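You operate a simulated robot arm through the tools that you are given. There is no shell and no other tool. Be economical: measure what you need, move in short steps, check, and stop when the job is done.

Carry out the task below with a simulated two-armed robot. There is one attempt and no reset: what you move stays moved.

TASK
Set the green dial bottle to 1 month, purple to 12 months.
Fine: drawer shut, each held steady while its dial turns, both stood on the gear case's middle strip. Set down upright: what you pick out.

The check looks at the end state, three seconds after you hand in, the way a careful person would. Anything else that was tipped, shoved, dropped, spilled or broken makes it a failure.

THE ROBOT
Two 7-joint arms with two-finger parallel grippers on one trunk, on a base that drives. Base frame: it is fixed to the floor where the robot stands at the start and does not move with it; the origin is under the middle of the robot, x ahead of it, y to its left, z up. Units: m, rad, N and s.
The left shoulder is at the start at [0.05, 0.177, 1.204], the right one opposite. With the tool pointing down near the work surface each hand reaches from about 0.18 to 0.7 m from the robot's upright axis, wherever it stands, measured 20 degrees to its own side. Places, roughly: cart drawer [0.5, -0.2, 0.8]; cloudy sight glass (14x14x1 cm) [-0.2, -0.8, 0.8]; cover two [-0.25, -1.25, 0.75]; green lamp button [-0.4, -0.7, 0.7]; middle strip of the gear case [-0.2, -1.1, 0.8]; pale blue gear case [-0.2, -1.1, 0.7]; purple crank can (16x8x16 cm) [0.6, -0.7, 1]. Payload 3.43 kg a hand.
The TCP of each hand is the grasp point between the finger pads, 0.034 m short of the fingertips. In the tool frame z runs along the fingers and y along their closing line. Largest opening 0.128 m; finger width 0.024, thickness 0.012; the body of the gripper, 0.048 by 0.13 m, starts 0.096 m behind the TCP.
Orientation is told as [roll, pitch, yaw] about the base's x, y, z axes, in that order, counted from this pose: with the fingers straight down and closing along the base's y, the tool's x points along the base's -x, its y along +y and its z along -z.

THE INTERFACE
- The arms move only by the tool step_arm. It takes "left_rows", "right_rows" or both (then of equal length, played together; a hand with none holds still); each is one flat list of numbers, 6 for each row, row after row: the shift along the tool's x, y, z in mm, then the turn, a rotation vector about the tool's x, y, z in rad. In form: [x, y, z, wx, wy, wz, x, y, z, wx, wy, wz, ...]. A call has 1 to 8 rows; each row shifts and turns the commanded pose from where the row before left it, along the tool's axes as they then stand. "left_hand" and "right_hand" are, for a hand that has rows, the closure in counts, from 0 (fully open) to 255 (shut), set as the call begins (left out, the last holds). Rows are played at 5 a second. More than 0.05 m and 0.15 rad between two rows, or a gripper value outside its range, and nothing of the call is played. A pose out of reach is approached as far as the arm can. The call stops where the force on the tool passes 40 N (or 10 N more than at its start, if that is more) or the arm is blocked; 0.2 s more then pass. The fingers move at their own pace (about 0.108 m/s each) and stop on an object; they squeeze with about 30 N. The grip force told is the motor's: it shows also when the fingers shut on nothing. Time passes only in rows, and 0.2 s behind the last, so rows that do not move let the fingers close. The reply holds the time, the measured pose of the TCP, the force on the tool along the base axes, the opening and the grip force, in the units named above and with some noise, with the torque about the TCP (base axes, N m) and any sound that the robot's microphone picked up.
- Cameras (640 x 400 px; columns grow to the right, rows downward): "scene" is now at [0.139, -0.0699, 1.3722]; the picture's right is [-0.79, -0.62, 0.00], its down [-0.34, 0.44, -0.83] and it looks along [0.51, -0.65, -0.56] (base axes); focal length 214 px, centre (320, 200). "left" rides on the left gripper at [0.076, 0.011, -0.16] in its tool frame; the picture's right is [-0.15, 0.99, 0.00], its down [-0.88, -0.13, -0.46] and it looks along [-0.45, -0.07, 0.89] (tool axes); focal length 234 px, centre (320, 200). "right" rides on the right gripper at [0.076, -0.011, -0.16] in its tool frame; the picture's right is [0.15, 0.99, 0.00], its down [-0.88, 0.13, -0.46] and it looks along [-0.45, 0.07, 0.89] (tool axes); focal length 234 px, centre (320, 200). There is no depth. A picture from a camera that has moved, and an enlarged one, comes with that camera's place and axes in the base frame and with its lens. The place of the scene camera against the robot may be out by one fixed shift of up to 0.018 m in any direction.
- grab_frame(camera): a new picture of that camera. The clock stands still meanwhile.
- lift_body(by): slides the trunk up (or, below 0, down) by that many m; the arms and the scene camera ride with it, the base frame stays. It gives what a move gives, with no picture.
- drive_base(legs): drives the robot by 1 to 6 legs, each [ahead, turn to the left] in m and rad, along the robot's own axes; the way and the turn of a leg run together, so that a leg with both is an arc; at most 1.5 m and 3.142 rad a leg. The arms and the cameras ride along, it lands a little off, and it stops where it bumps. It gives what a move gives.
- head_to(pan, tilt): turns the head with the scene camera to pan (to the left, within 1.396 rad either way) and tilt (down, from -0.506 to 1.204), counted from straight ahead of the robot. It gives what a move gives.
- enlarge(camera, box): a new picture of the part [left, top, right, bottom] of that camera's present view, enlarged. The clock stands still meanwhile.
- hand_in(): hands the job in; it is judged then, once.

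Go step by step. Nothing tells you exact positions but the pictures and the camera data: compare them with the known pose of the tool, close in by small moves and look again before you grip or let go. The budget is 120 turns and 100 pictures, counting those below and the enlarged ones. Unless the task says otherwise, let go and move clear before handing in, and close with one line.

The tools are called after "Request:" as name(argument=value, ...) on one line, values as JSON. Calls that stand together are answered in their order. step_arm: Moves the arms, as the interface text tells. Its arguments: {"type":"object","properties":{"left_rows":{"type":"array","items":{"type":"number"}},"left_hand":{"type":"number"},"right_rows":{"type":"array","items":{"type":"number"}},"right_hand":{"type":"number"}},"required":[]} The other tools are called the same way: lift_body (by) slides the trunk up or down; drive_base (legs) drives the base; head_to (pan, tilt) turns the head that bears the scene camera; grab_frame (camera) takes a picture; enlarge (camera, box) takes an enlarged picture of a part of a camera's view; hand_in () hands the job in.

At the start:

```text
clock: 0.0
left_tcp_pos: [0.3006, -0.0554, 1.2968]
left_tool_rot: [-0.002, -0.002, -0.001]
left_wrist_force: [0.6, 0.4, 0.6]
left_torque: [0.02, 0.01, 0.01]
left_width: 0.1281
left_grip_force: 0.1
right_tcp_pos: [0.2203, -0.3012, 1.2983]
right_tool_rot: [0.0, 0.0, -0.001]
right_wrist_force: [-0.4, 0.1, 0.5]
right_torque: [0.0, 0.01, 0.03]
right_width: 0.128
right_grip_force: 0.0
trunk travel left (down, up): [-0.375, 0.026]
robot x, y, heading: [-0.0025, 0.001, 0.001]
head pan, tilt: [-0.906, 0.592]
```

scene: 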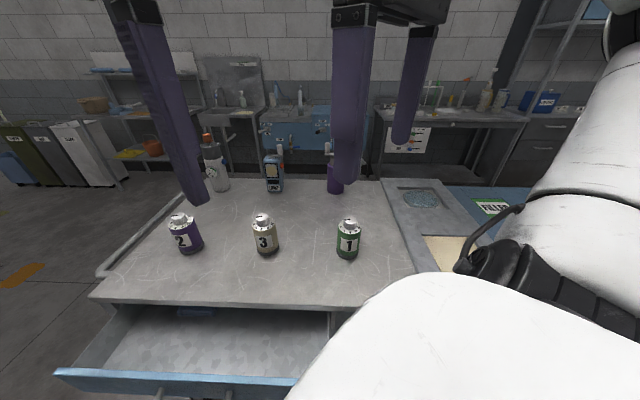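
right: 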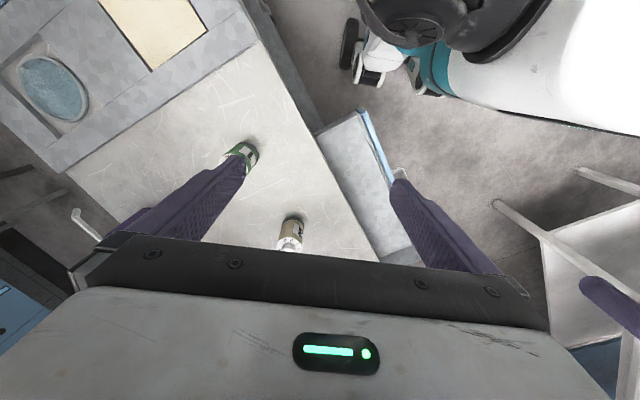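
left: 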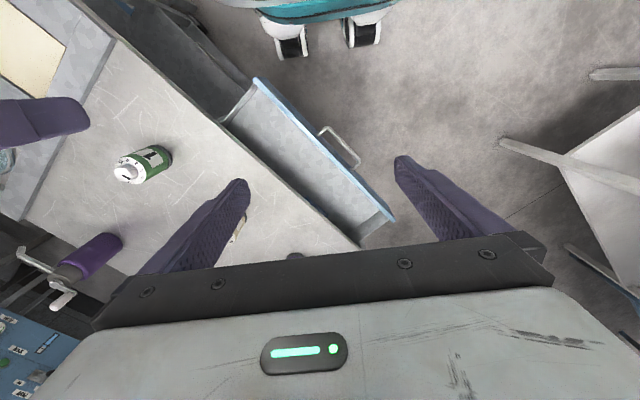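

The cart ahead carries bottles 1 (green), 3 (beige) and 2 (purple), and its drawer stands open. I'll look closer at the dials and at the gear case.

Request:
enlarge(camera="scene", box=[310, 200, 390, 270])

Request:
enlarge(camera="scene", box=[140, 195, 300, 295])

Request:
head_to(pan=-1.39, tilt=0.6)

Request:
grab_frame(camera="scene")

```text
5.71 times, centred on (350, 235) of scene
camera zoom: at [0.139, -0.0699, 1.3722], right [-0.79, -0.62, 0.0], down [-0.34, 0.44, -0.83], along [0.51, -0.65, -0.56], focal length 1226 px, centre (149, 0)
```

zoom: 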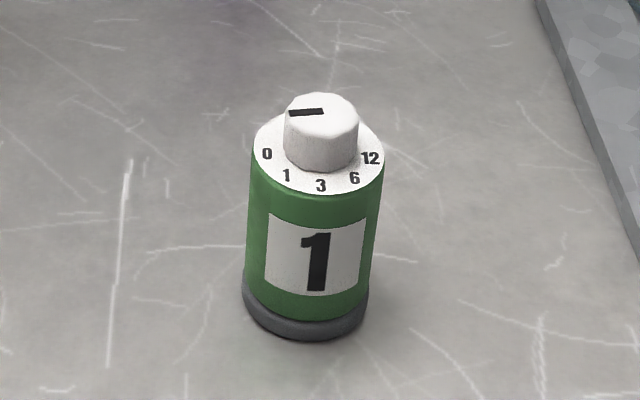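

```text
4.00 times, centred on (220, 245) of scene
camera zoom: at [0.139, -0.0699, 1.3722], right [-0.79, -0.62, 0.0], down [-0.34, 0.44, -0.83], along [0.51, -0.65, -0.56], focal length 858 px, centre (720, 20)
```

zoom: 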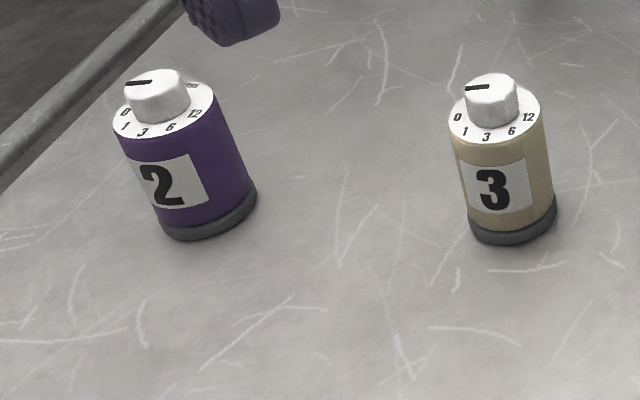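

```text
clock: 0.9
left_tcp_pos: [0.3, -0.0549, 1.2963]
left_tool_rot: [0.001, 0.0, 0.001]
left_wrist_force: [-0.3, -0.5, 0.2]
left_torque: [-0.01, -0.02, 0.01]
left_width: 0.1282
left_grip_force: 0.0
right_tcp_pos: [0.2199, -0.3012, 1.2975]
right_tool_rot: [0.002, -0.002, 0.0]
right_wrist_force: [0.4, -0.3, 0.2]
right_torque: [0.0, -0.03, 0.02]
right_width: 0.1281
right_grip_force: 0.1
trunk travel left (down, up): [-0.375, 0.026]
robot x, y, heading: [0.001, 0.0024, 0.004]
head pan, tilt: [-1.389, 0.6]
```

```text
94 pictures are left
camera scene: at [0.1002, -0.0871, 1.3714], right [-0.98, -0.18, 0.0], down [-0.1, 0.56, -0.83], along [0.15, -0.81, -0.56], focal length 214 px, centre (320, 200)
```

scene: 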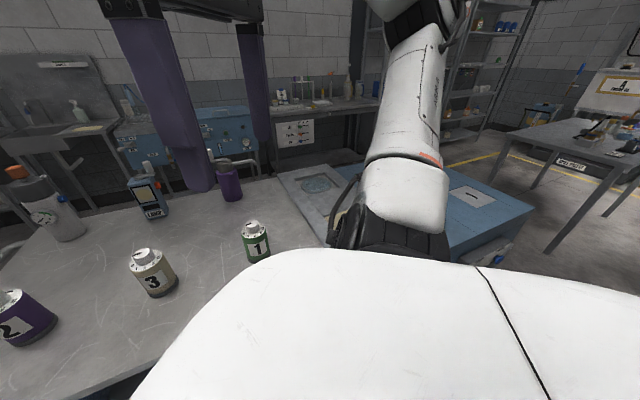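

All dials look to be at 0, with marks 0-1-3-6-12 running counter-clockwise. The cart faces about -0.92 rad, so I'll check the left side for room and then turn to face the cart.

Request:
head_to(pan=0.5, tilt=0.7)

Request:
grab_frame(camera="scene")

Request:
drive_base(legs=[[0, -0.92]])

Request:
head_to(pan=0.0, tilt=0.8)

Request:
grab_frame(camera="scene")

```text
clock: 2.8
left_tcp_pos: [0.3017, -0.0537, 1.2973]
left_tool_rot: [-0.004, 0.003, -0.006]
left_wrist_force: [37.2, 47.9, -22.1]
left_torque: [-8.43, 4.31, -4.95]
left_width: 0.1279
left_grip_force: 0.1
right_tcp_pos: [0.22, -0.3023, 1.2976]
right_tool_rot: [0.001, 0.0, 0.001]
right_wrist_force: [-0.1, 0.3, -0.7]
right_torque: [-0.02, -0.01, -0.02]
right_width: 0.1282
right_grip_force: 0.0
trunk travel left (down, up): [-0.375, 0.026]
robot x, y, heading: [-0.0023, -0.0031, 0.0]
head pan, tilt: [0.499, 0.7]
```

```text
93 pictures are left
camera scene: at [0.1552, -0.0504, 1.3675], right [-0.58, -0.82, 0.0], down [-0.49, 0.35, -0.8], along [0.65, -0.46, -0.6], focal length 214 px, centre (320, 200)
```

scene: 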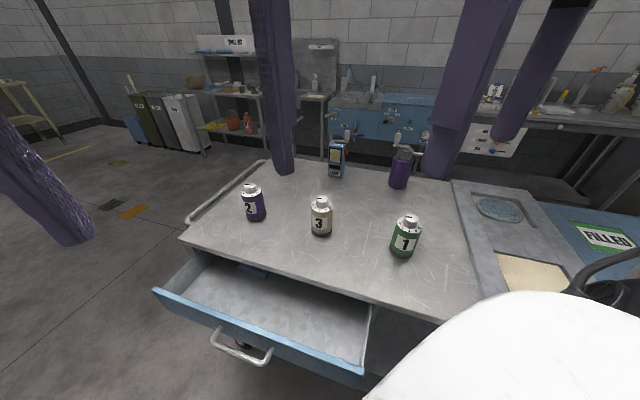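

```text
clock: 5.5
left_tcp_pos: [0.1437, -0.2718, 1.2973]
left_tool_rot: [-0.006, 0.004, -0.916]
left_wrist_force: [62.8, -7.2, -14.5]
left_torque: [-0.08, 10.12, -4.77]
left_width: 0.1281
left_grip_force: 0.0
right_tcp_pos: [-0.1023, -0.3581, 1.2983]
right_tool_rot: [0.0, 0.0, -0.912]
right_wrist_force: [0.1, -0.5, -0.3]
right_torque: [0.01, -0.03, 0.01]
right_width: 0.128
right_grip_force: 0.1
trunk travel left (down, up): [-0.375, 0.026]
robot x, y, heading: [-0.0006, 0.0021, -0.908]
head pan, tilt: [0.499, 0.7]
```

```text
clock: 6.5
left_tcp_pos: [0.1471, -0.273, 1.296]
left_tool_rot: [-0.007, 0.007, -0.919]
left_wrist_force: [64.4, -13.8, -31.7]
left_torque: [-0.12, 9.61, -4.53]
left_width: 0.1279
left_grip_force: 0.1
right_tcp_pos: [-0.103, -0.3589, 1.2987]
right_tool_rot: [-0.001, 0.0, -0.91]
right_wrist_force: [-0.1, -0.2, -0.1]
right_torque: [-0.01, 0.0, 0.05]
right_width: 0.1279
right_grip_force: 0.0
trunk travel left (down, up): [-0.375, 0.026]
robot x, y, heading: [-0.0001, -0.0004, -0.902]
head pan, tilt: [0.0, 0.799]
```

```text
92 pictures are left
camera scene: at [0.0639, -0.14, 1.3626], right [-1.0, -0.08, 0.0], down [-0.05, 0.64, -0.76], along [0.06, -0.76, -0.65], focal length 214 px, centre (320, 200)
```

scene: 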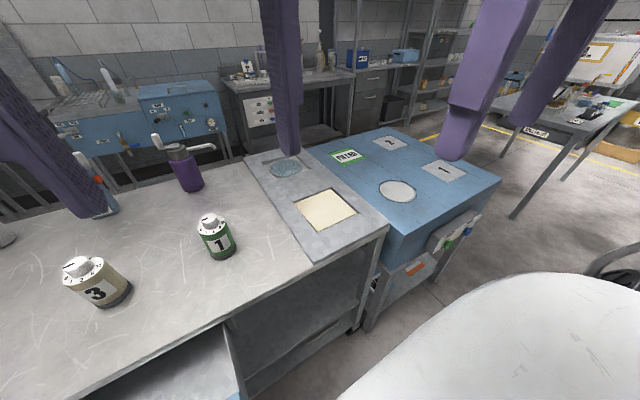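

The head's panning is being blocked by the left arm in front of it, which explains the force reading. I'll relieve the head first and shift the left hand out to the left, while also zooming on the gear case.

Request:
enlarge(camera="scene", box=[300, 110, 520, 260])

Request:
head_to(pan=-0.8, tilt=0.6)

Request:
step_arm(left_rows=[-20, 40, 0, 0, 0, 0, -20, 40, 0, 0, 0, 0, -10, 45, 0, 0, 0, 0, 0, 48, 0, 0, 0, 0, 0, 48, 0, 0, 0, 0, 0, 48, 0, 0, 0, 0, 0, 48, 0, 0, 0, 0])

Request:
head_to(pan=0.3, tilt=0.8)

Request:
grab_frame(camera="scene")

```text
2.67 times, centred on (410, 185) of scene
camera zoom: at [0.0639, -0.14, 1.3626], right [-1.0, -0.08, 0.0], down [-0.05, 0.64, -0.76], along [0.06, -0.76, -0.65], focal length 572 px, centre (80, 240)
```

zoom: 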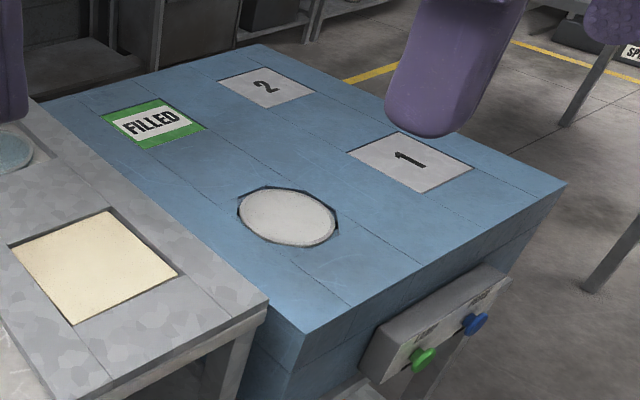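

```text
clock: 7.6
left_tcp_pos: [0.1427, -0.2717, 1.2978]
left_tool_rot: [-0.006, 0.002, -0.918]
left_wrist_force: [-0.1, -0.1, -0.1]
left_torque: [0.0, 0.02, -0.01]
left_width: 0.128
left_grip_force: 0.1
right_tcp_pos: [-0.1028, -0.3574, 1.2987]
right_tool_rot: [0.001, -0.001, -0.911]
right_wrist_force: [1.2, 0.1, -0.1]
right_torque: [0.01, 0.01, -0.04]
right_width: 0.128
right_grip_force: 0.1
trunk travel left (down, up): [-0.375, 0.026]
robot x, y, heading: [0.0039, -0.0013, -0.909]
head pan, tilt: [-0.799, 0.6]
```

```text
clock: 9.2
left_tcp_pos: [0.4255, -0.1155, 1.295]
left_tool_rot: [-0.006, 0.003, -0.919]
left_wrist_force: [0.1, 0.2, -0.2]
left_torque: [-0.02, 0.02, -0.01]
left_width: 0.128
left_grip_force: 0.0
right_tcp_pos: [-0.1019, -0.3576, 1.2992]
right_tool_rot: [-0.001, 0.0, -0.913]
right_wrist_force: [-0.2, 0.3, 0.7]
right_torque: [-0.03, 0.01, 0.01]
right_width: 0.1283
right_grip_force: 0.1
trunk travel left (down, up): [-0.375, 0.026]
robot x, y, heading: [-0.0007, -0.0016, -0.909]
head pan, tilt: [-0.799, 0.6]
```

```text
clock: 10.5
left_tcp_pos: [0.4242, -0.1178, 1.2953]
left_tool_rot: [-0.004, 0.004, -0.917]
left_wrist_force: [-0.3, -0.9, -0.3]
left_torque: [0.03, 0.02, -0.02]
left_width: 0.1281
left_grip_force: 0.1
right_tcp_pos: [-0.1024, -0.3587, 1.2996]
right_tool_rot: [-0.001, 0.0, -0.912]
right_wrist_force: [0.2, 0.6, -0.1]
right_torque: [0.01, -0.01, -0.03]
right_width: 0.1279
right_grip_force: 0.1
trunk travel left (down, up): [-0.375, 0.026]
robot x, y, heading: [0.0038, 0.0012, -0.912]
head pan, tilt: [0.3, 0.799]
```

```text
90 pictures are left
camera scene: at [0.1233, -0.1017, 1.3546], right [-0.57, -0.82, 0.0], down [-0.59, 0.41, -0.7], along [0.57, -0.4, -0.72], focal length 214 px, centre (320, 200)
```

scene: 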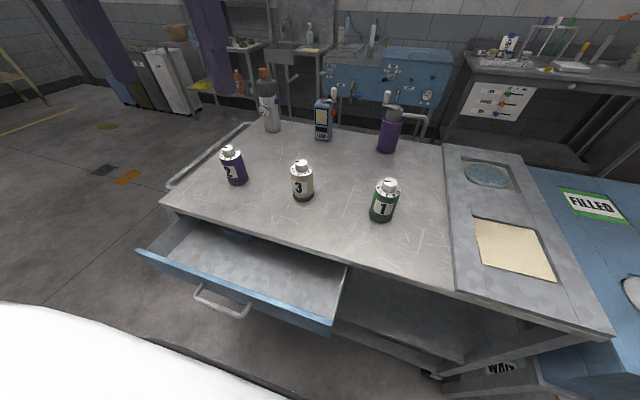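

The left hand is clear now. I'll bring it down, shut, in front of the drawer handle (about 0.27 m ahead and 0.34 m left of the robot) to push the drawer closed.

Request:
step_arm(left_rows=[40, 25, 0, 0, 0, 0, 40, 25, 0, 0, 0, 0, 40, 25, 0, 0, 0, 0, 30, 0, 40, 0, 0, 0, 0, 0, 48, 0, 0, 0, 0, 0, 48, 0, 0, 0, 0, 0, 48, 0, 0, 0, 0, 0, 48, 0, 0, 0], left_hand=255)

Request:
step_arm(left_rows=[0, 0, 48, 0, 0, 0, 0, 0, 48, 0, 0, 0, 0, 0, 48, 0, 0, 0, 0, 0, 48, 0, 0, 0, 0, 0, 48, 0, 0, 0])

Request:
grab_frame(camera="scene")

Request:
grab_frame(camera="left")

```text
clock: 12.3
left_tcp_pos: [0.3996, -0.0095, 1.0435]
left_tool_rot: [-0.006, 0.003, -0.917]
left_wrist_force: [0.0, -0.4, 0.1]
left_torque: [-0.01, 0.03, -0.01]
left_width: 0.0001
left_grip_force: 29.5
left hand out of reach, approached as far as the arm can: row 2, 3, 8
right_tcp_pos: [-0.1025, -0.359, 1.2993]
right_tool_rot: [0.0, 0.0, -0.913]
right_wrist_force: [0.9, 0.2, -0.5]
right_torque: [0.0, 0.01, 0.03]
right_width: 0.1277
right_grip_force: 0.1
trunk travel left (down, up): [-0.375, 0.026]
robot x, y, heading: [0.0005, 0.001, -0.91]
head pan, tilt: [0.3, 0.799]
```

```text
clock: 13.3
left_tcp_pos: [0.409, -0.021, 0.882]
left_tool_rot: [-0.002, -0.017, -0.917]
left_wrist_force: [0.4, 0.4, -0.5]
left_torque: [0.02, 0.04, -0.03]
left_width: 0.0
left_grip_force: 30.2
left hand out of reach, approached as far as the arm can: row 1
right_tcp_pos: [-0.1015, -0.3581, 1.2989]
right_tool_rot: [0.0, 0.002, -0.909]
right_wrist_force: [0.3, -0.5, -0.8]
right_torque: [0.03, 0.05, 0.01]
right_width: 0.1281
right_grip_force: 0.1
trunk travel left (down, up): [-0.375, 0.026]
robot x, y, heading: [0.0019, 0.0028, -0.907]
head pan, tilt: [0.3, 0.799]
stopped in row 4 (left hand): the force on the tool passed its limit (the readings are from after the stop); the commanded pose is now the measured one
```

```text
89 pictures are left
camera scene: at [0.1239, -0.102, 1.3543], right [-0.57, -0.82, 0.0], down [-0.59, 0.41, -0.7], along [0.57, -0.4, -0.72], focal length 214 px, centre (320, 200)
```

scene: 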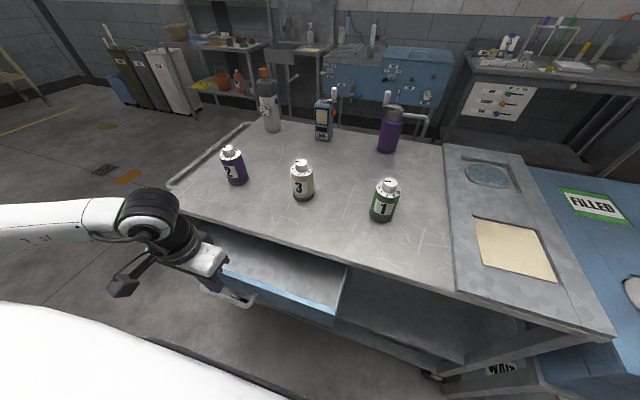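

```text
88 pictures are left
camera left: at [0.3704, 0.0488, 1.0397], right [0.87, 0.49, 0.0], down [0.43, -0.77, 0.47], along [0.23, -0.41, -0.88], focal length 234 px, centre (320, 200)
```

left: 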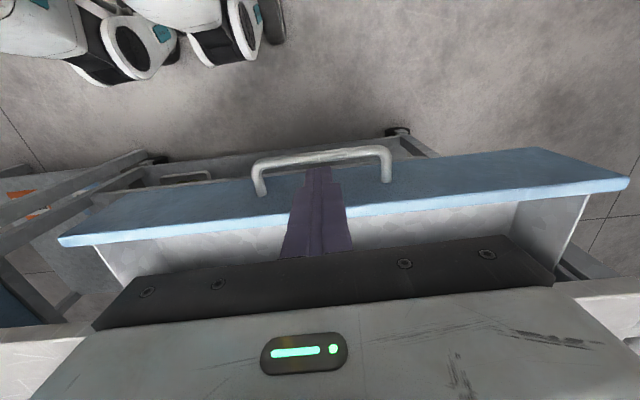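

The fingertips came down on top of the drawer front because the hand couldn't reach back far enough. I'll raise the hand, back the robot up 0.17 m and look again.

Request:
step_arm(left_rows=[0, 0, -40, 0, 0, 0, 0, 0, -30, 0, 0, 0])

Request:
drive_base(legs=[[-0.17, 0]])

Request:
grab_frame(camera="left")

Request:
grab_frame(camera="scene")

```text
clock: 13.9
left_tcp_pos: [0.4107, -0.0226, 0.952]
left_tool_rot: [-0.001, -0.016, -0.916]
left_wrist_force: [-0.2, -0.4, 0.2]
left_torque: [0.0, 0.0, 0.0]
left_width: 0.0
left_grip_force: 29.9
right_tcp_pos: [-0.1012, -0.3584, 1.2986]
right_tool_rot: [0.0, 0.004, -0.91]
right_wrist_force: [0.1, 0.2, 0.5]
right_torque: [-0.02, 0.01, 0.01]
right_width: 0.1282
right_grip_force: 0.0
trunk travel left (down, up): [-0.375, 0.026]
robot x, y, heading: [-0.0018, -0.0028, -0.912]
head pan, tilt: [0.3, 0.799]
```

```text
clock: 15.3
left_tcp_pos: [0.3065, 0.1119, 0.9535]
left_tool_rot: [-0.001, -0.017, -0.915]
left_wrist_force: [-0.8, 0.4, 0.2]
left_torque: [-0.04, -0.01, 0.02]
left_width: 0.0
left_grip_force: 30.3
right_tcp_pos: [-0.2059, -0.2241, 1.2986]
right_tool_rot: [-0.001, 0.001, -0.91]
right_wrist_force: [-1.3, -0.5, 0.1]
right_torque: [-0.06, -0.06, -0.01]
right_width: 0.1281
right_grip_force: 0.0
trunk travel left (down, up): [-0.375, 0.026]
robot x, y, heading: [-0.1055, 0.1366, -0.908]
head pan, tilt: [0.3, 0.799]
```

```text
87 pictures are left
camera left: at [0.2673, 0.1826, 1.1105], right [0.87, 0.49, 0.0], down [0.43, -0.77, 0.47], along [0.23, -0.41, -0.88], focal length 234 px, centre (320, 200)
```

left: 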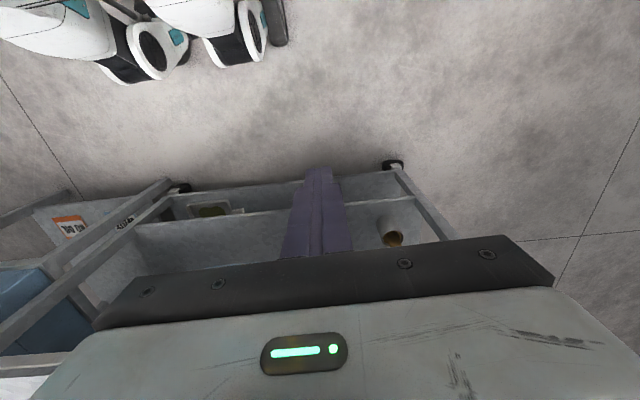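

```text
86 pictures are left
camera scene: at [0.0188, 0.0331, 1.3547], right [-0.57, -0.82, 0.0], down [-0.59, 0.41, -0.7], along [0.57, -0.4, -0.72], focal length 214 px, centre (320, 200)
```

scene: 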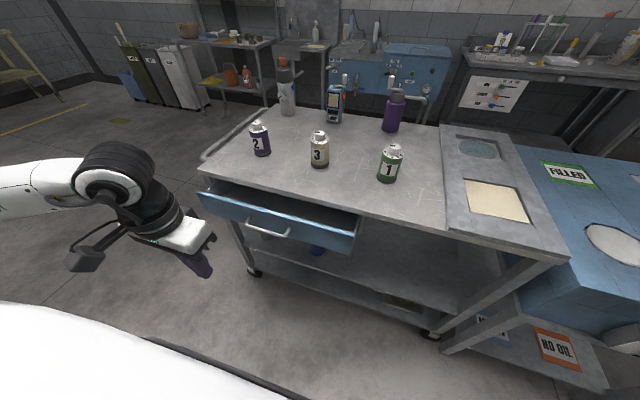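

The drawer front now stands about 0.25 m ahead of the shut fingers. I'll lower the hand to handle height and push forward.

Request:
step_arm(left_rows=[0, 0, 48, 0, 0, 0, 0, 0, 48, 0, 0, 0, 0, 0, 48, 0, 0, 0, 0, 0, 40, 0, 0, 0, -48, 0, 0, 0, 0, 0, -48, 0, 0, 0, 0, 0, -48, 0, 0, 0, 0, 0])

Request:
grab_frame(camera="left")

Request:
grab_frame(camera="scene")

```text
clock: 16.9
left_tcp_pos: [0.3968, -0.0062, 0.7723]
left_tool_rot: [-0.001, -0.014, -0.917]
left_wrist_force: [0.2, -0.1, 0.4]
left_torque: [0.01, 0.01, 0.01]
left_width: 0.0002
left_grip_force: 30.4
right_tcp_pos: [-0.2059, -0.2251, 1.299]
right_tool_rot: [0.0, 0.002, -0.91]
right_wrist_force: [0.0, 0.2, 0.3]
right_torque: [0.0, 0.04, -0.04]
right_width: 0.1281
right_grip_force: 0.1
trunk travel left (down, up): [-0.375, 0.026]
robot x, y, heading: [-0.1077, 0.1308, -0.911]
head pan, tilt: [0.3, 0.799]
```

```text
85 pictures are left
camera left: at [0.3569, 0.0649, 0.9296], right [0.87, 0.49, 0.0], down [0.43, -0.77, 0.47], along [0.23, -0.41, -0.88], focal length 234 px, centre (320, 200)
```

left: 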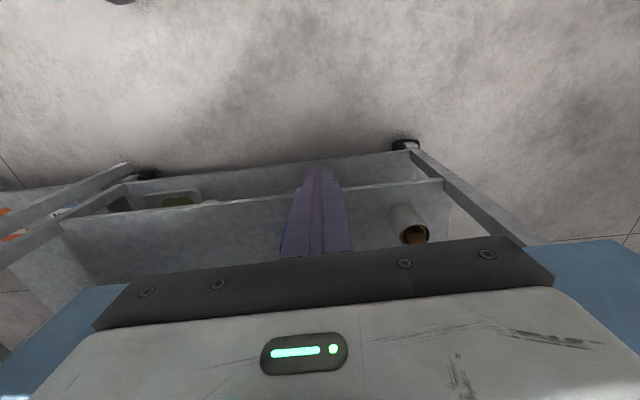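

```text
84 pictures are left
camera scene: at [0.0195, 0.0318, 1.3544], right [-0.57, -0.82, 0.0], down [-0.59, 0.41, -0.7], along [0.57, -0.4, -0.72], focal length 214 px, centre (320, 200)
```

scene: 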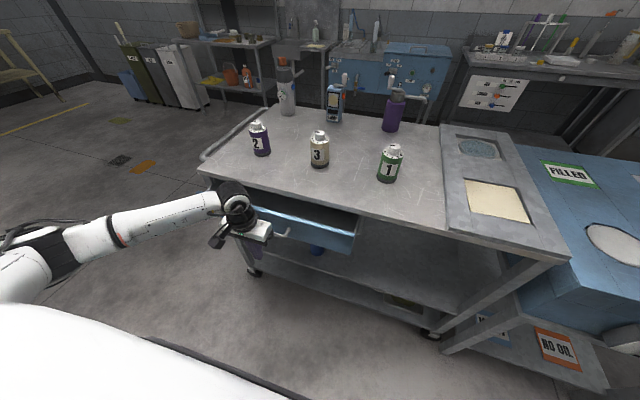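

No contact yet, so I'll keep pushing forward.

Request:
step_arm(left_rows=[-40, 0, 0, 0, 0, 0, -40, 0, 0, 0, 0, 0, -30, 0, 0, 0, 0, 0, -25, 0, 0, 0, 0, 0, -25, 0, 0, 0, 0, 0, -20, 0, 0, 0, 0, 0, -20, 0, 0, 0, 0, 0])

Request:
grab_frame(camera="scene")

```text
clock: 17.9
left_tcp_pos: [0.4655, -0.0972, 0.7717]
left_tool_rot: [-0.001, 0.015, -0.921]
left_wrist_force: [-10.5, 10.3, 8.8]
left_torque: [-0.49, -0.31, -0.24]
left_width: 0.0001
left_grip_force: 30.0
right_tcp_pos: [-0.2053, -0.2253, 1.2984]
right_tool_rot: [0.0, 0.002, -0.91]
right_wrist_force: [0.7, -0.4, -0.6]
right_torque: [0.08, 0.06, 0.03]
right_width: 0.1279
right_grip_force: 0.1
trunk travel left (down, up): [-0.375, 0.026]
robot x, y, heading: [-0.099, 0.1348, -0.905]
head pan, tilt: [0.3, 0.799]
stopped in row 4 (left hand): the force on the tool passed its limit (the readings are from after the stop); the commanded pose is now the measured one
```

```text
83 pictures are left
camera scene: at [0.0192, 0.0328, 1.3546], right [-0.57, -0.82, 0.0], down [-0.59, 0.41, -0.7], along [0.57, -0.4, -0.72], focal length 214 px, centre (320, 200)
```

scene: 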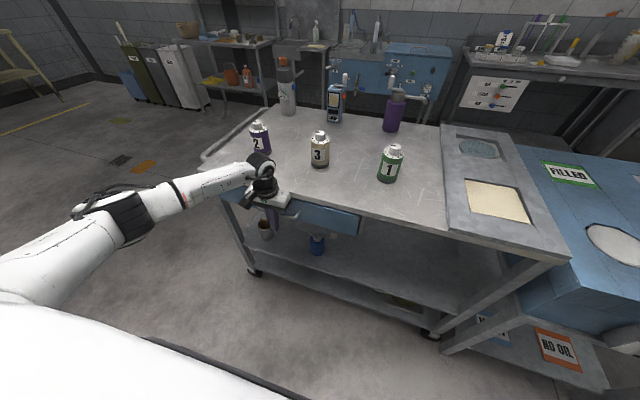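

The hand has reached the drawer and moved it. I'll push on in small steps until it stops, then look.

Request:
step_arm(left_rows=[-12, 0, 0, 0, 0, 0, -12, 0, 0, 0, 0, 0, -12, 0, 0, 0, 0, 0, -12, 0, 0, 0, 0, 0, -12, 0, 0, 0, 0, 0, -12, 0, 0, 0, 0, 0])

Request:
step_arm(left_rows=[-10, 0, 0, 0, 0, 0, -10, 0, 0, 0, 0, 0, -10, 0, 0, 0, 0, 0, -10, 0, 0, 0, 0, 0])

Request:
enlarge(camera="scene", box=[190, 130, 390, 255])

```text
clock: 18.3
left_tcp_pos: [0.4658, -0.0965, 0.7699]
left_tool_rot: [-0.002, 0.04, -0.923]
left_wrist_force: [-13.2, 14.5, 10.0]
left_torque: [-0.69, -0.39, -0.31]
left_width: 0.0003
left_grip_force: 29.9
right_tcp_pos: [-0.2068, -0.2245, 1.2973]
right_tool_rot: [0.001, 0.0, -0.91]
right_wrist_force: [0.8, -0.3, -0.1]
right_torque: [0.05, 0.02, -0.02]
right_width: 0.1279
right_grip_force: 0.1
trunk travel left (down, up): [-0.375, 0.026]
robot x, y, heading: [-0.1065, 0.1346, -0.908]
head pan, tilt: [0.3, 0.799]
stopped in row 1 (left hand): the force on the tool passed its limit (the readings are from after the stop); the commanded pose is now the measured one
```

```text
clock: 18.7
left_tcp_pos: [0.4647, -0.0959, 0.7659]
left_tool_rot: [0.0, 0.063, -0.927]
left_wrist_force: [-11.0, 13.2, 10.1]
left_torque: [-0.69, -0.39, -0.31]
left_width: 0.0
left_grip_force: 29.4
right_tcp_pos: [-0.2058, -0.2228, 1.2983]
right_tool_rot: [0.001, 0.001, -0.905]
right_wrist_force: [0.3, 0.4, 0.2]
right_torque: [0.04, 0.02, -0.02]
right_width: 0.1277
right_grip_force: 0.2
trunk travel left (down, up): [-0.375, 0.026]
robot x, y, heading: [-0.1042, 0.1379, -0.904]
head pan, tilt: [0.3, 0.799]
stopped in row 1 (left hand): the force on the tool passed its limit (the readings are from after the stop); the commanded pose is now the measured one
```

```text
3.20 times, centred on (290, 192) of scene
camera zoom: at [0.0181, 0.0343, 1.3547], right [-0.57, -0.82, 0.0], down [-0.59, 0.41, -0.7], along [0.57, -0.4, -0.72], focal length 686 px, centre (416, 224)
```

zoom: 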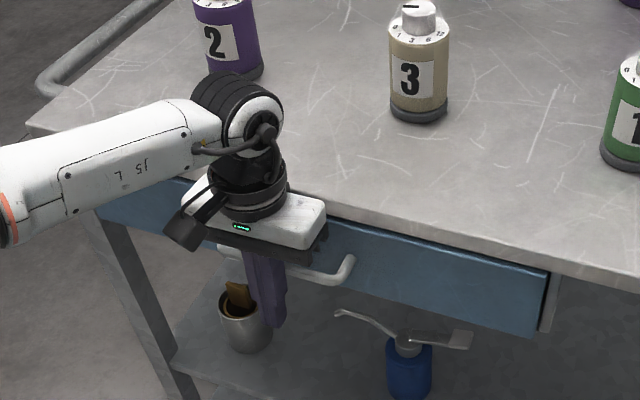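

The push has stopped hard, probably with the drawer shut. I'll back the hand off and look at the drawer.

Request:
step_arm(left_rows=[45, 0, 0, 0, 0, 0, 45, 0, 0, 0, 0, 0, 45, 0, 0, 0, 0, 0, 45, 0, 0, 0, 0, 0, 0, 0, -45, 0, -0.06, 0, 0, 0, -45, 0, 0, 0, 0, 0, -45, 0, 0, 0, 0, 0, -45, 0, 0, 0])

Request:
enlarge(camera="scene", box=[190, 130, 390, 255])

```text
clock: 20.5
left_tcp_pos: [0.3605, 0.0458, 0.9569]
left_tool_rot: [0.001, -0.005, -0.924]
left_wrist_force: [-0.1, 0.3, 1.3]
left_torque: [0.02, 0.04, 0.05]
left_width: 0.0002
left_grip_force: 30.0
right_tcp_pos: [-0.2051, -0.2244, 1.2985]
right_tool_rot: [0.0, 0.002, -0.909]
right_wrist_force: [0.4, 0.7, -0.6]
right_torque: [-0.01, -0.03, 0.01]
right_width: 0.1279
right_grip_force: 0.2
trunk travel left (down, up): [-0.375, 0.026]
robot x, y, heading: [-0.1017, 0.1348, -0.906]
head pan, tilt: [0.3, 0.799]
```

```text
3.20 times, centred on (290, 192) of scene
camera zoom: at [0.0188, 0.0335, 1.3545], right [-0.57, -0.82, 0.0], down [-0.59, 0.41, -0.7], along [0.57, -0.4, -0.72], focal length 686 px, centre (416, 224)
```

zoom: 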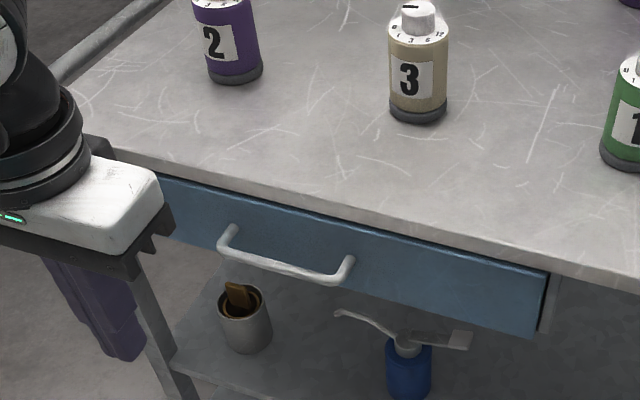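

The drawer is shut. Next I'll raise the left hand and drive about 0.5 m left along the cart, then face it in front of the purple bottle.

Request:
step_arm(left_rows=[0, 0, -48, 0, 0, 0, 0, 0, -48, 0, 0, 0, 0, 0, -48, 0, 0, 0, 0, 0, -48, 0, 0, 0, 0, 0, -48, 0, 0, 0])

Request:
drive_base(legs=[[0, 1.571], [0.48, 0], [0, -1.571], [0.25, 0]])

Request:
head_to(pan=0, tilt=0.8)

Request:
grab_frame(camera="scene")

```text
clock: 21.7
left_tcp_pos: [0.3572, 0.0465, 1.1961]
left_tool_rot: [0.0, -0.003, -0.925]
left_wrist_force: [-0.4, -0.9, -0.3]
left_torque: [-0.02, 0.03, 0.02]
left_width: 0.0002
left_grip_force: 30.0
right_tcp_pos: [-0.2071, -0.2233, 1.2986]
right_tool_rot: [0.0, 0.0, -0.908]
right_wrist_force: [0.3, 0.8, 0.4]
right_torque: [-0.04, -0.02, 0.01]
right_width: 0.1278
right_grip_force: 0.2
trunk travel left (down, up): [-0.375, 0.026]
robot x, y, heading: [-0.1073, 0.1349, -0.907]
head pan, tilt: [0.3, 0.799]
```

```text
clock: 33.5
left_tcp_pos: [0.8938, 0.1484, 1.1956]
left_tool_rot: [0.001, -0.006, -0.919]
left_wrist_force: [0.4, -0.3, -0.5]
left_torque: [0.01, 0.03, 0.04]
left_width: 0.0
left_grip_force: 29.9
right_tcp_pos: [0.3319, -0.1276, 1.2984]
right_tool_rot: [-0.001, 0.002, -0.9]
right_wrist_force: [0.6, -0.2, 0.5]
right_torque: [0.04, 0.0, -0.03]
right_width: 0.128
right_grip_force: 0.1
trunk travel left (down, up): [-0.375, 0.026]
robot x, y, heading: [0.4304, 0.232, -0.894]
head pan, tilt: [0.3, 0.799]
```

```text
clock: 34.3
left_tcp_pos: [0.894, 0.1473, 1.1961]
left_tool_rot: [0.001, -0.007, -0.918]
left_wrist_force: [-0.5, 0.0, 0.3]
left_torque: [-0.01, 0.0, -0.01]
left_width: 0.0001
left_grip_force: 30.4
right_tcp_pos: [0.3318, -0.1258, 1.2978]
right_tool_rot: [0.001, 0.002, -0.898]
right_wrist_force: [0.2, -1.0, 0.0]
right_torque: [-0.01, -0.02, 0.01]
right_width: 0.1282
right_grip_force: 0.0
trunk travel left (down, up): [-0.375, 0.026]
robot x, y, heading: [0.4289, 0.2288, -0.899]
head pan, tilt: [0.0, 0.799]
```

```text
80 pictures are left
camera scene: at [0.5381, 0.1152, 1.3546], right [-0.78, -0.62, 0.0], down [-0.45, 0.56, -0.7], along [0.43, -0.54, -0.72], focal length 214 px, centre (320, 200)
```

scene: 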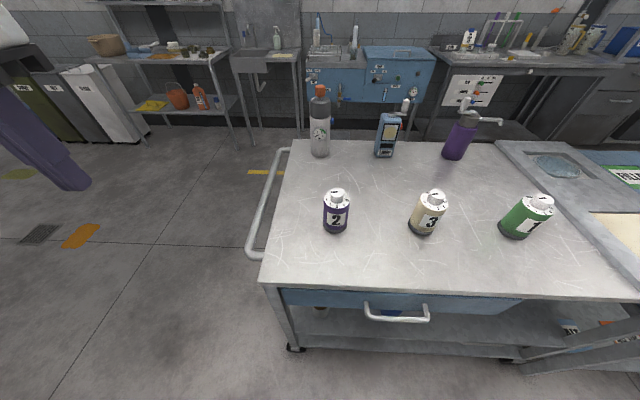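

Purple sits about 0.55 m ahead. I'll have the left hand hold its body from the left, tilted down, while the right turns the knob from above. First I'll orient the left hand at its present height.

Request:
step_arm(left_rows=[0, 0, 0, 0, 0, 0.147, 0, 0, 0, 0, 0, 0.147, 0, 0, 0, 0, 0, 0.147, 0, 0, 0, 0, 0, 0.147, 0, 0, 0, 0, 0, 0.147, 0, 0, 0, 0, 0, 0.147, 0, 0, 0, 0, 0, 0.147], left_hand=0)

Request:
step_arm(left_rows=[0, 0, 0, 0, -0.1455, 0, 0, 0, 0, 0, -0.1455, 0, 0, 0, 0, 0, -0.1455, 0, 0, 0, 0, 0, -0.1455, 0, 0, 0, 0, 0, -0.1455, 0, 0, 0, 0, 0, -0.1455, 0])

Request:
grab_frame(camera="left")

Request:
grab_frame(camera="scene")

```text
clock: 35.9
left_tcp_pos: [0.8347, 0.1378, 1.1811]
left_tool_rot: [0.008, -0.004, -1.946]
left_wrist_force: [-0.3, 0.1, -0.1]
left_torque: [-0.02, -0.01, 0.02]
left_width: 0.1281
left_grip_force: 0.1
left hand out of reach, approached as far as the arm can: row 6, 7
right_tcp_pos: [0.3325, -0.1264, 1.2983]
right_tool_rot: [0.002, 0.003, -0.899]
right_wrist_force: [0.7, -0.6, 0.9]
right_torque: [-0.02, 0.04, 0.01]
right_width: 0.1281
right_grip_force: 0.0
trunk travel left (down, up): [-0.375, 0.026]
robot x, y, heading: [0.4288, 0.233, -0.894]
head pan, tilt: [0.0, 0.799]
```

```text
clock: 37.3
left_tcp_pos: [0.8122, 0.1348, 1.1904]
left_tool_rot: [0.008, -0.878, -1.95]
left_wrist_force: [-0.1, 0.1, 0.0]
left_torque: [0.02, -0.01, 0.0]
left_width: 0.1283
left_grip_force: 0.0
left hand out of reach, approached as far as the arm can: row 3, 4, 5, 6
right_tcp_pos: [0.3319, -0.1263, 1.2983]
right_tool_rot: [0.0, 0.0, -0.898]
right_wrist_force: [0.5, 0.3, 0.1]
right_torque: [0.01, 0.01, 0.0]
right_width: 0.1281
right_grip_force: 0.0
trunk travel left (down, up): [-0.375, 0.026]
robot x, y, heading: [0.4278, 0.2367, -0.893]
head pan, tilt: [0.0, 0.799]
```

```text
79 pictures are left
camera left: at [0.8836, 0.2924, 1.233], right [0.89, -0.45, 0.12], down [-0.2, -0.15, 0.97], along [-0.42, -0.88, -0.22], focal length 234 px, centre (320, 200)
```

left: 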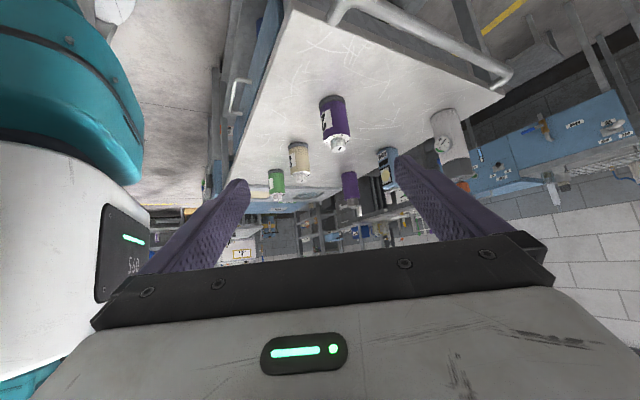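

```text
78 pictures are left
camera scene: at [0.5381, 0.1152, 1.3546], right [-0.78, -0.62, 0.0], down [-0.45, 0.56, -0.7], along [0.43, -0.55, -0.72], focal length 214 px, centre (320, 200)
```

scene: 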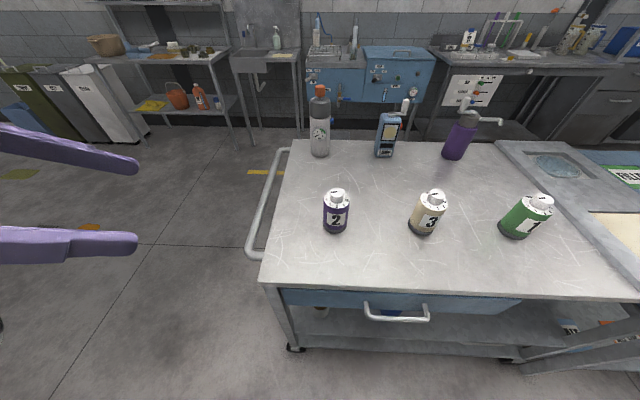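

The two cameras' estimates for purple differ by a few cm, so I'll enlarge both to get better pixel positions before closing in.

Request:
enlarge(camera="left", box=[260, 80, 420, 180])

Request:
enlarge(camera="scene", box=[280, 160, 440, 260])

```text
4.00 times, centred on (340, 130) of left
camera zoom: at [0.8836, 0.2924, 1.233], right [0.89, -0.45, 0.12], down [-0.2, -0.15, 0.97], along [-0.42, -0.88, -0.22], focal length 937 px, centre (240, 480)
```

zoom: 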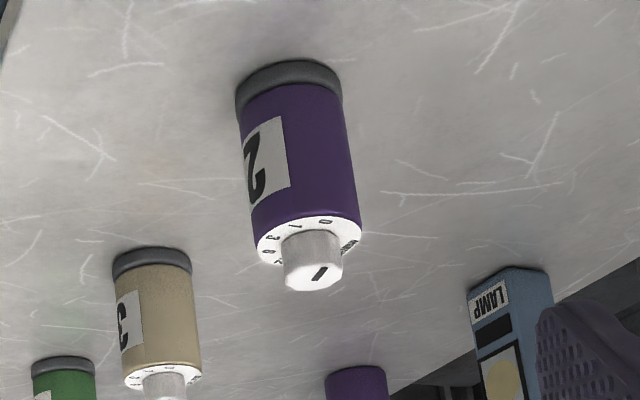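

```text
4.00 times, centred on (360, 210) of scene
camera zoom: at [0.5381, 0.1152, 1.3546], right [-0.78, -0.62, 0.0], down [-0.45, 0.56, -0.7], along [0.43, -0.55, -0.72], focal length 858 px, centre (160, 160)
```

zoom: 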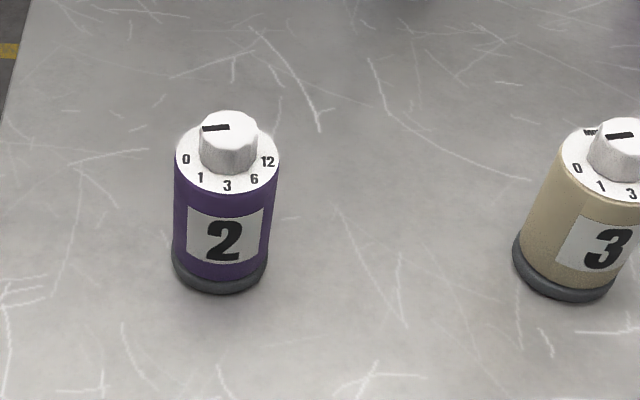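

I'll treat those numbers as approximate and close in visually. The left hand advances along its fingers to about 15 cm short of the bottle.

Request:
step_arm(left_rows=[0, 10, 46, 0, 0, 0, 0, 10, 46, 0, 0, 0, 0, 10, 46, 0, 0, 0, 0, 10, 46, 0, 0, 0, 0, 10, 46, 0, 0, 0, 0, 10, 46, 0, 0, 0])

Request:
grab_frame(camera="left")

Request:
grab_frame(camera="scene")

```text
clock: 38.7
left_tcp_pos: [0.7602, 0.0119, 1.1072]
left_tool_rot: [0.012, -0.877, -1.953]
left_wrist_force: [0.3, -0.1, -0.3]
left_torque: [-0.01, 0.04, -0.02]
left_width: 0.128
left_grip_force: 0.0
left hand out of reach, approached as far as the arm can: row 1, 2, 3, 4, 5
right_tcp_pos: [0.3315, -0.1259, 1.2986]
right_tool_rot: [0.0, 0.0, -0.898]
right_wrist_force: [-0.6, 0.2, -0.1]
right_torque: [0.0, 0.0, -0.02]
right_width: 0.1281
right_grip_force: 0.0
trunk travel left (down, up): [-0.375, 0.026]
robot x, y, heading: [0.4255, 0.2317, -0.899]
head pan, tilt: [0.0, 0.799]
```

```text
75 pictures are left
camera left: at [0.8318, 0.1694, 1.1504], right [0.89, -0.45, 0.12], down [-0.21, -0.15, 0.97], along [-0.42, -0.88, -0.22], focal length 234 px, centre (320, 200)
```

left: 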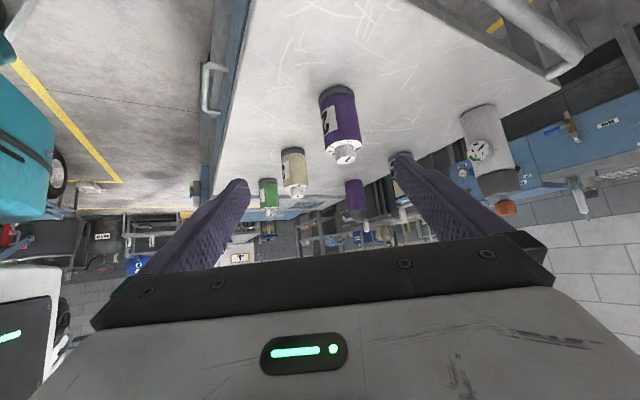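

```text
74 pictures are left
camera scene: at [0.5379, 0.1157, 1.3546], right [-0.78, -0.62, 0.0], down [-0.45, 0.56, -0.7], along [0.43, -0.55, -0.72], focal length 214 px, centre (320, 200)
```

scene: 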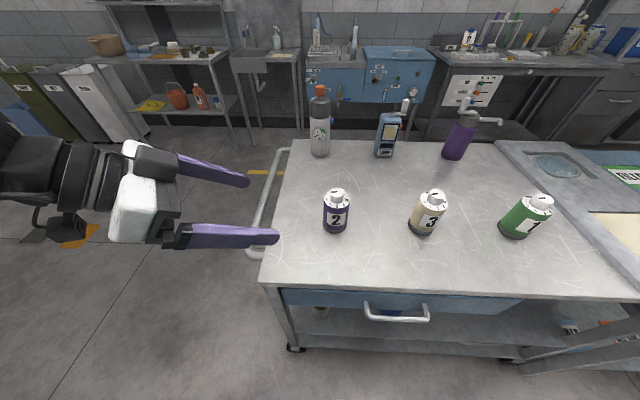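

The hand is about 0.33 m short of the bottle. I'll move in to roughly 0.12 m short and look again.

Request:
step_arm(left_rows=[3, 11, 42, 0, 0, 0, 3, 11, 42, 0, 0, 0, 3, 11, 42, 0, 0, 0, 3, 11, 42, 0, 0, 0, 3, 10, 42, 0, 0, 0])

Request:
grab_frame(camera="left")

Request:
grab_frame(camera="scene")

```text
clock: 39.9
left_tcp_pos: [0.7544, -0.1497, 0.9623]
left_tool_rot: [0.009, -0.878, -1.953]
left_wrist_force: [0.5, 0.2, -0.1]
left_torque: [-0.01, 0.0, 0.03]
left_width: 0.1279
left_grip_force: 0.0
right_tcp_pos: [0.3314, -0.1277, 1.2979]
right_tool_rot: [0.0, 0.003, -0.899]
right_wrist_force: [0.5, -0.4, 1.1]
right_torque: [0.0, 0.0, 0.0]
right_width: 0.1281
right_grip_force: 0.0
trunk travel left (down, up): [-0.375, 0.026]
robot x, y, heading: [0.4299, 0.2306, -0.898]
head pan, tilt: [0.0, 0.799]
```

```text
73 pictures are left
camera left: at [0.8262, 0.008, 1.0054], right [0.89, -0.45, 0.12], down [-0.2, -0.15, 0.97], along [-0.42, -0.88, -0.22], focal length 234 px, centre (320, 200)
```

left: 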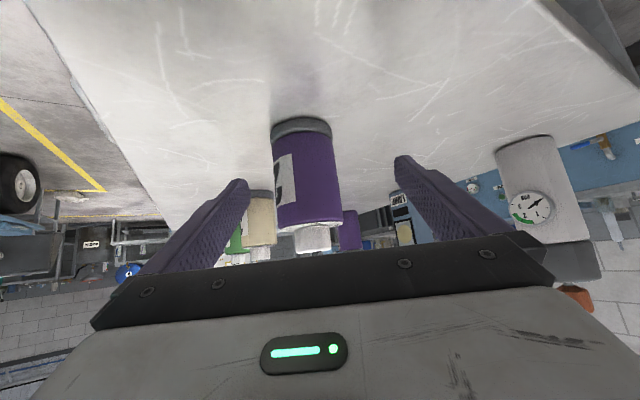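

```text
72 pictures are left
camera scene: at [0.5381, 0.1145, 1.3545], right [-0.78, -0.62, 0.0], down [-0.45, 0.56, -0.7], along [0.43, -0.54, -0.72], focal length 214 px, centre (320, 200)
```

scene: 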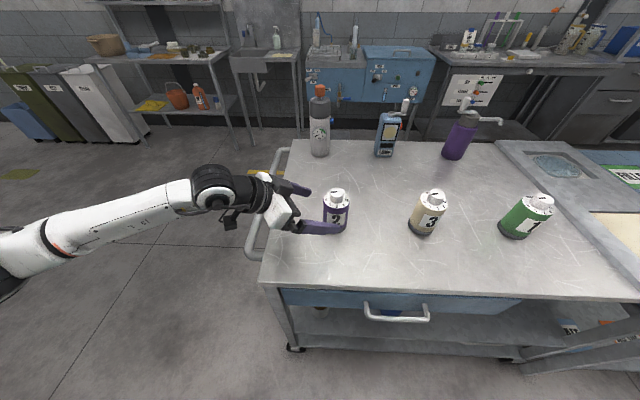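

The bottle sits nearly between the fingers, about 0.1 m further on. I'll shift slightly and advance 60 mm, then check.

Request:
step_arm(left_rows=[0, -12, 0, 0, 0, 0, 2, 0, 30, 0, 0, 0, 2, 0, 30, 0, 0, 0])

Request:
grab_frame(camera="left")

Request:
enlarge(camera="scene", box=[240, 150, 400, 250])

```text
clock: 40.7
left_tcp_pos: [0.7263, -0.1848, 0.9204]
left_tool_rot: [0.008, -0.877, -1.954]
left_wrist_force: [-0.1, -0.3, 0.0]
left_torque: [0.01, -0.01, 0.0]
left_width: 0.1279
left_grip_force: 0.0
right_tcp_pos: [0.3309, -0.1282, 1.2989]
right_tool_rot: [-0.001, 0.001, -0.9]
right_wrist_force: [-0.4, -0.3, -0.1]
right_torque: [0.0, -0.01, -0.04]
right_width: 0.1278
right_grip_force: 0.0
trunk travel left (down, up): [-0.375, 0.026]
robot x, y, heading: [0.4304, 0.2361, -0.9]
head pan, tilt: [0.0, 0.799]
```

```text
71 pictures are left
camera left: at [0.7991, -0.0283, 0.9636], right [0.89, -0.45, 0.12], down [-0.2, -0.15, 0.97], along [-0.42, -0.88, -0.22], focal length 234 px, centre (320, 200)
```

left: 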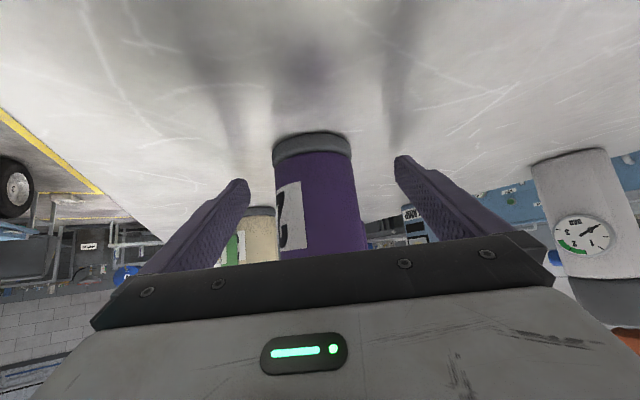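

```text
4.00 times, centred on (320, 200) of scene
camera zoom: at [0.5379, 0.1149, 1.3546], right [-0.78, -0.62, 0.0], down [-0.45, 0.56, -0.7], along [0.43, -0.55, -0.72], focal length 858 px, centre (320, 200)
```

zoom: 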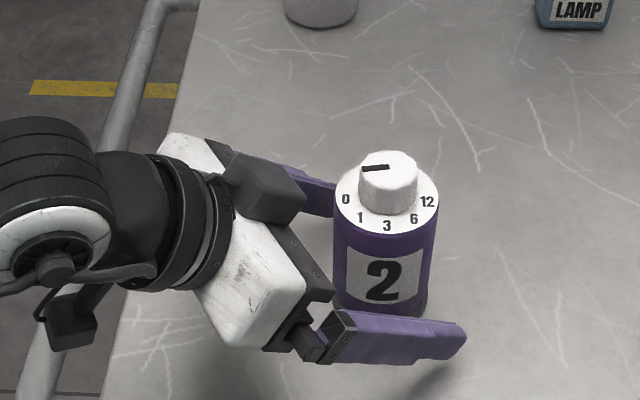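

The bottle is now centred between the fingers. I'll advance the last ~40 mm with a slight drop, then close.

Request:
step_arm(left_rows=[4, 0, 20, 0, 0, 0, 4, 0, 20, 0, 0, 0])

Request:
grab_frame(camera="left")

Request:
enlarge(camera="scene", box=[260, 150, 420, 250])

```text
clock: 41.4
left_tcp_pos: [0.7228, -0.2125, 0.9109]
left_tool_rot: [0.015, -0.915, -1.949]
left_wrist_force: [8.0, 18.9, 25.4]
left_torque: [0.72, 1.6, -1.38]
left_width: 0.1278
left_grip_force: 0.0
right_tcp_pos: [0.3321, -0.125, 1.2982]
right_tool_rot: [0.0, 0.001, -0.899]
right_wrist_force: [-0.6, 0.0, -0.2]
right_torque: [0.14, 0.0, 0.04]
right_width: 0.1278
right_grip_force: 0.0
trunk travel left (down, up): [-0.375, 0.026]
robot x, y, heading: [0.4309, 0.237, -0.891]
head pan, tilt: [0.0, 0.799]
stopped in row 2 (left hand): the force on the tool passed its limit (the readings are from after the stop); the commanded pose is now the measured one
```

```text
69 pictures are left
camera left: at [0.7935, -0.0536, 0.9471], right [0.89, -0.44, 0.12], down [-0.19, -0.11, 0.97], along [-0.41, -0.89, -0.19], focal length 234 px, centre (320, 200)
```

left: 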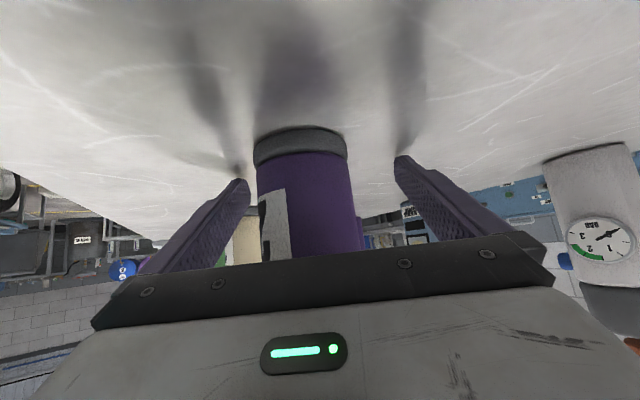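

```text
4.00 times, centred on (340, 200) of scene
camera zoom: at [0.539, 0.118, 1.3547], right [-0.78, -0.63, 0.0], down [-0.45, 0.56, -0.7], along [0.44, -0.54, -0.72], focal length 858 px, centre (240, 200)
```

zoom: 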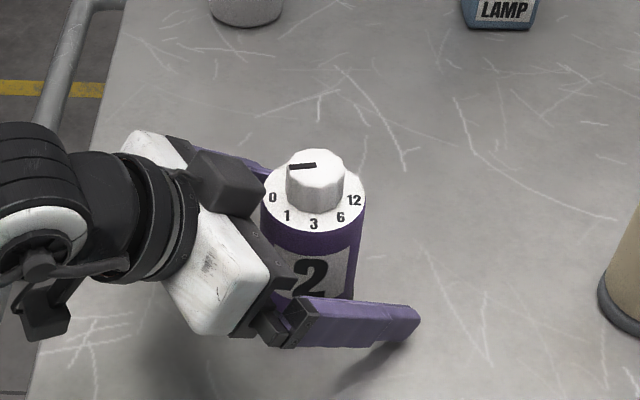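

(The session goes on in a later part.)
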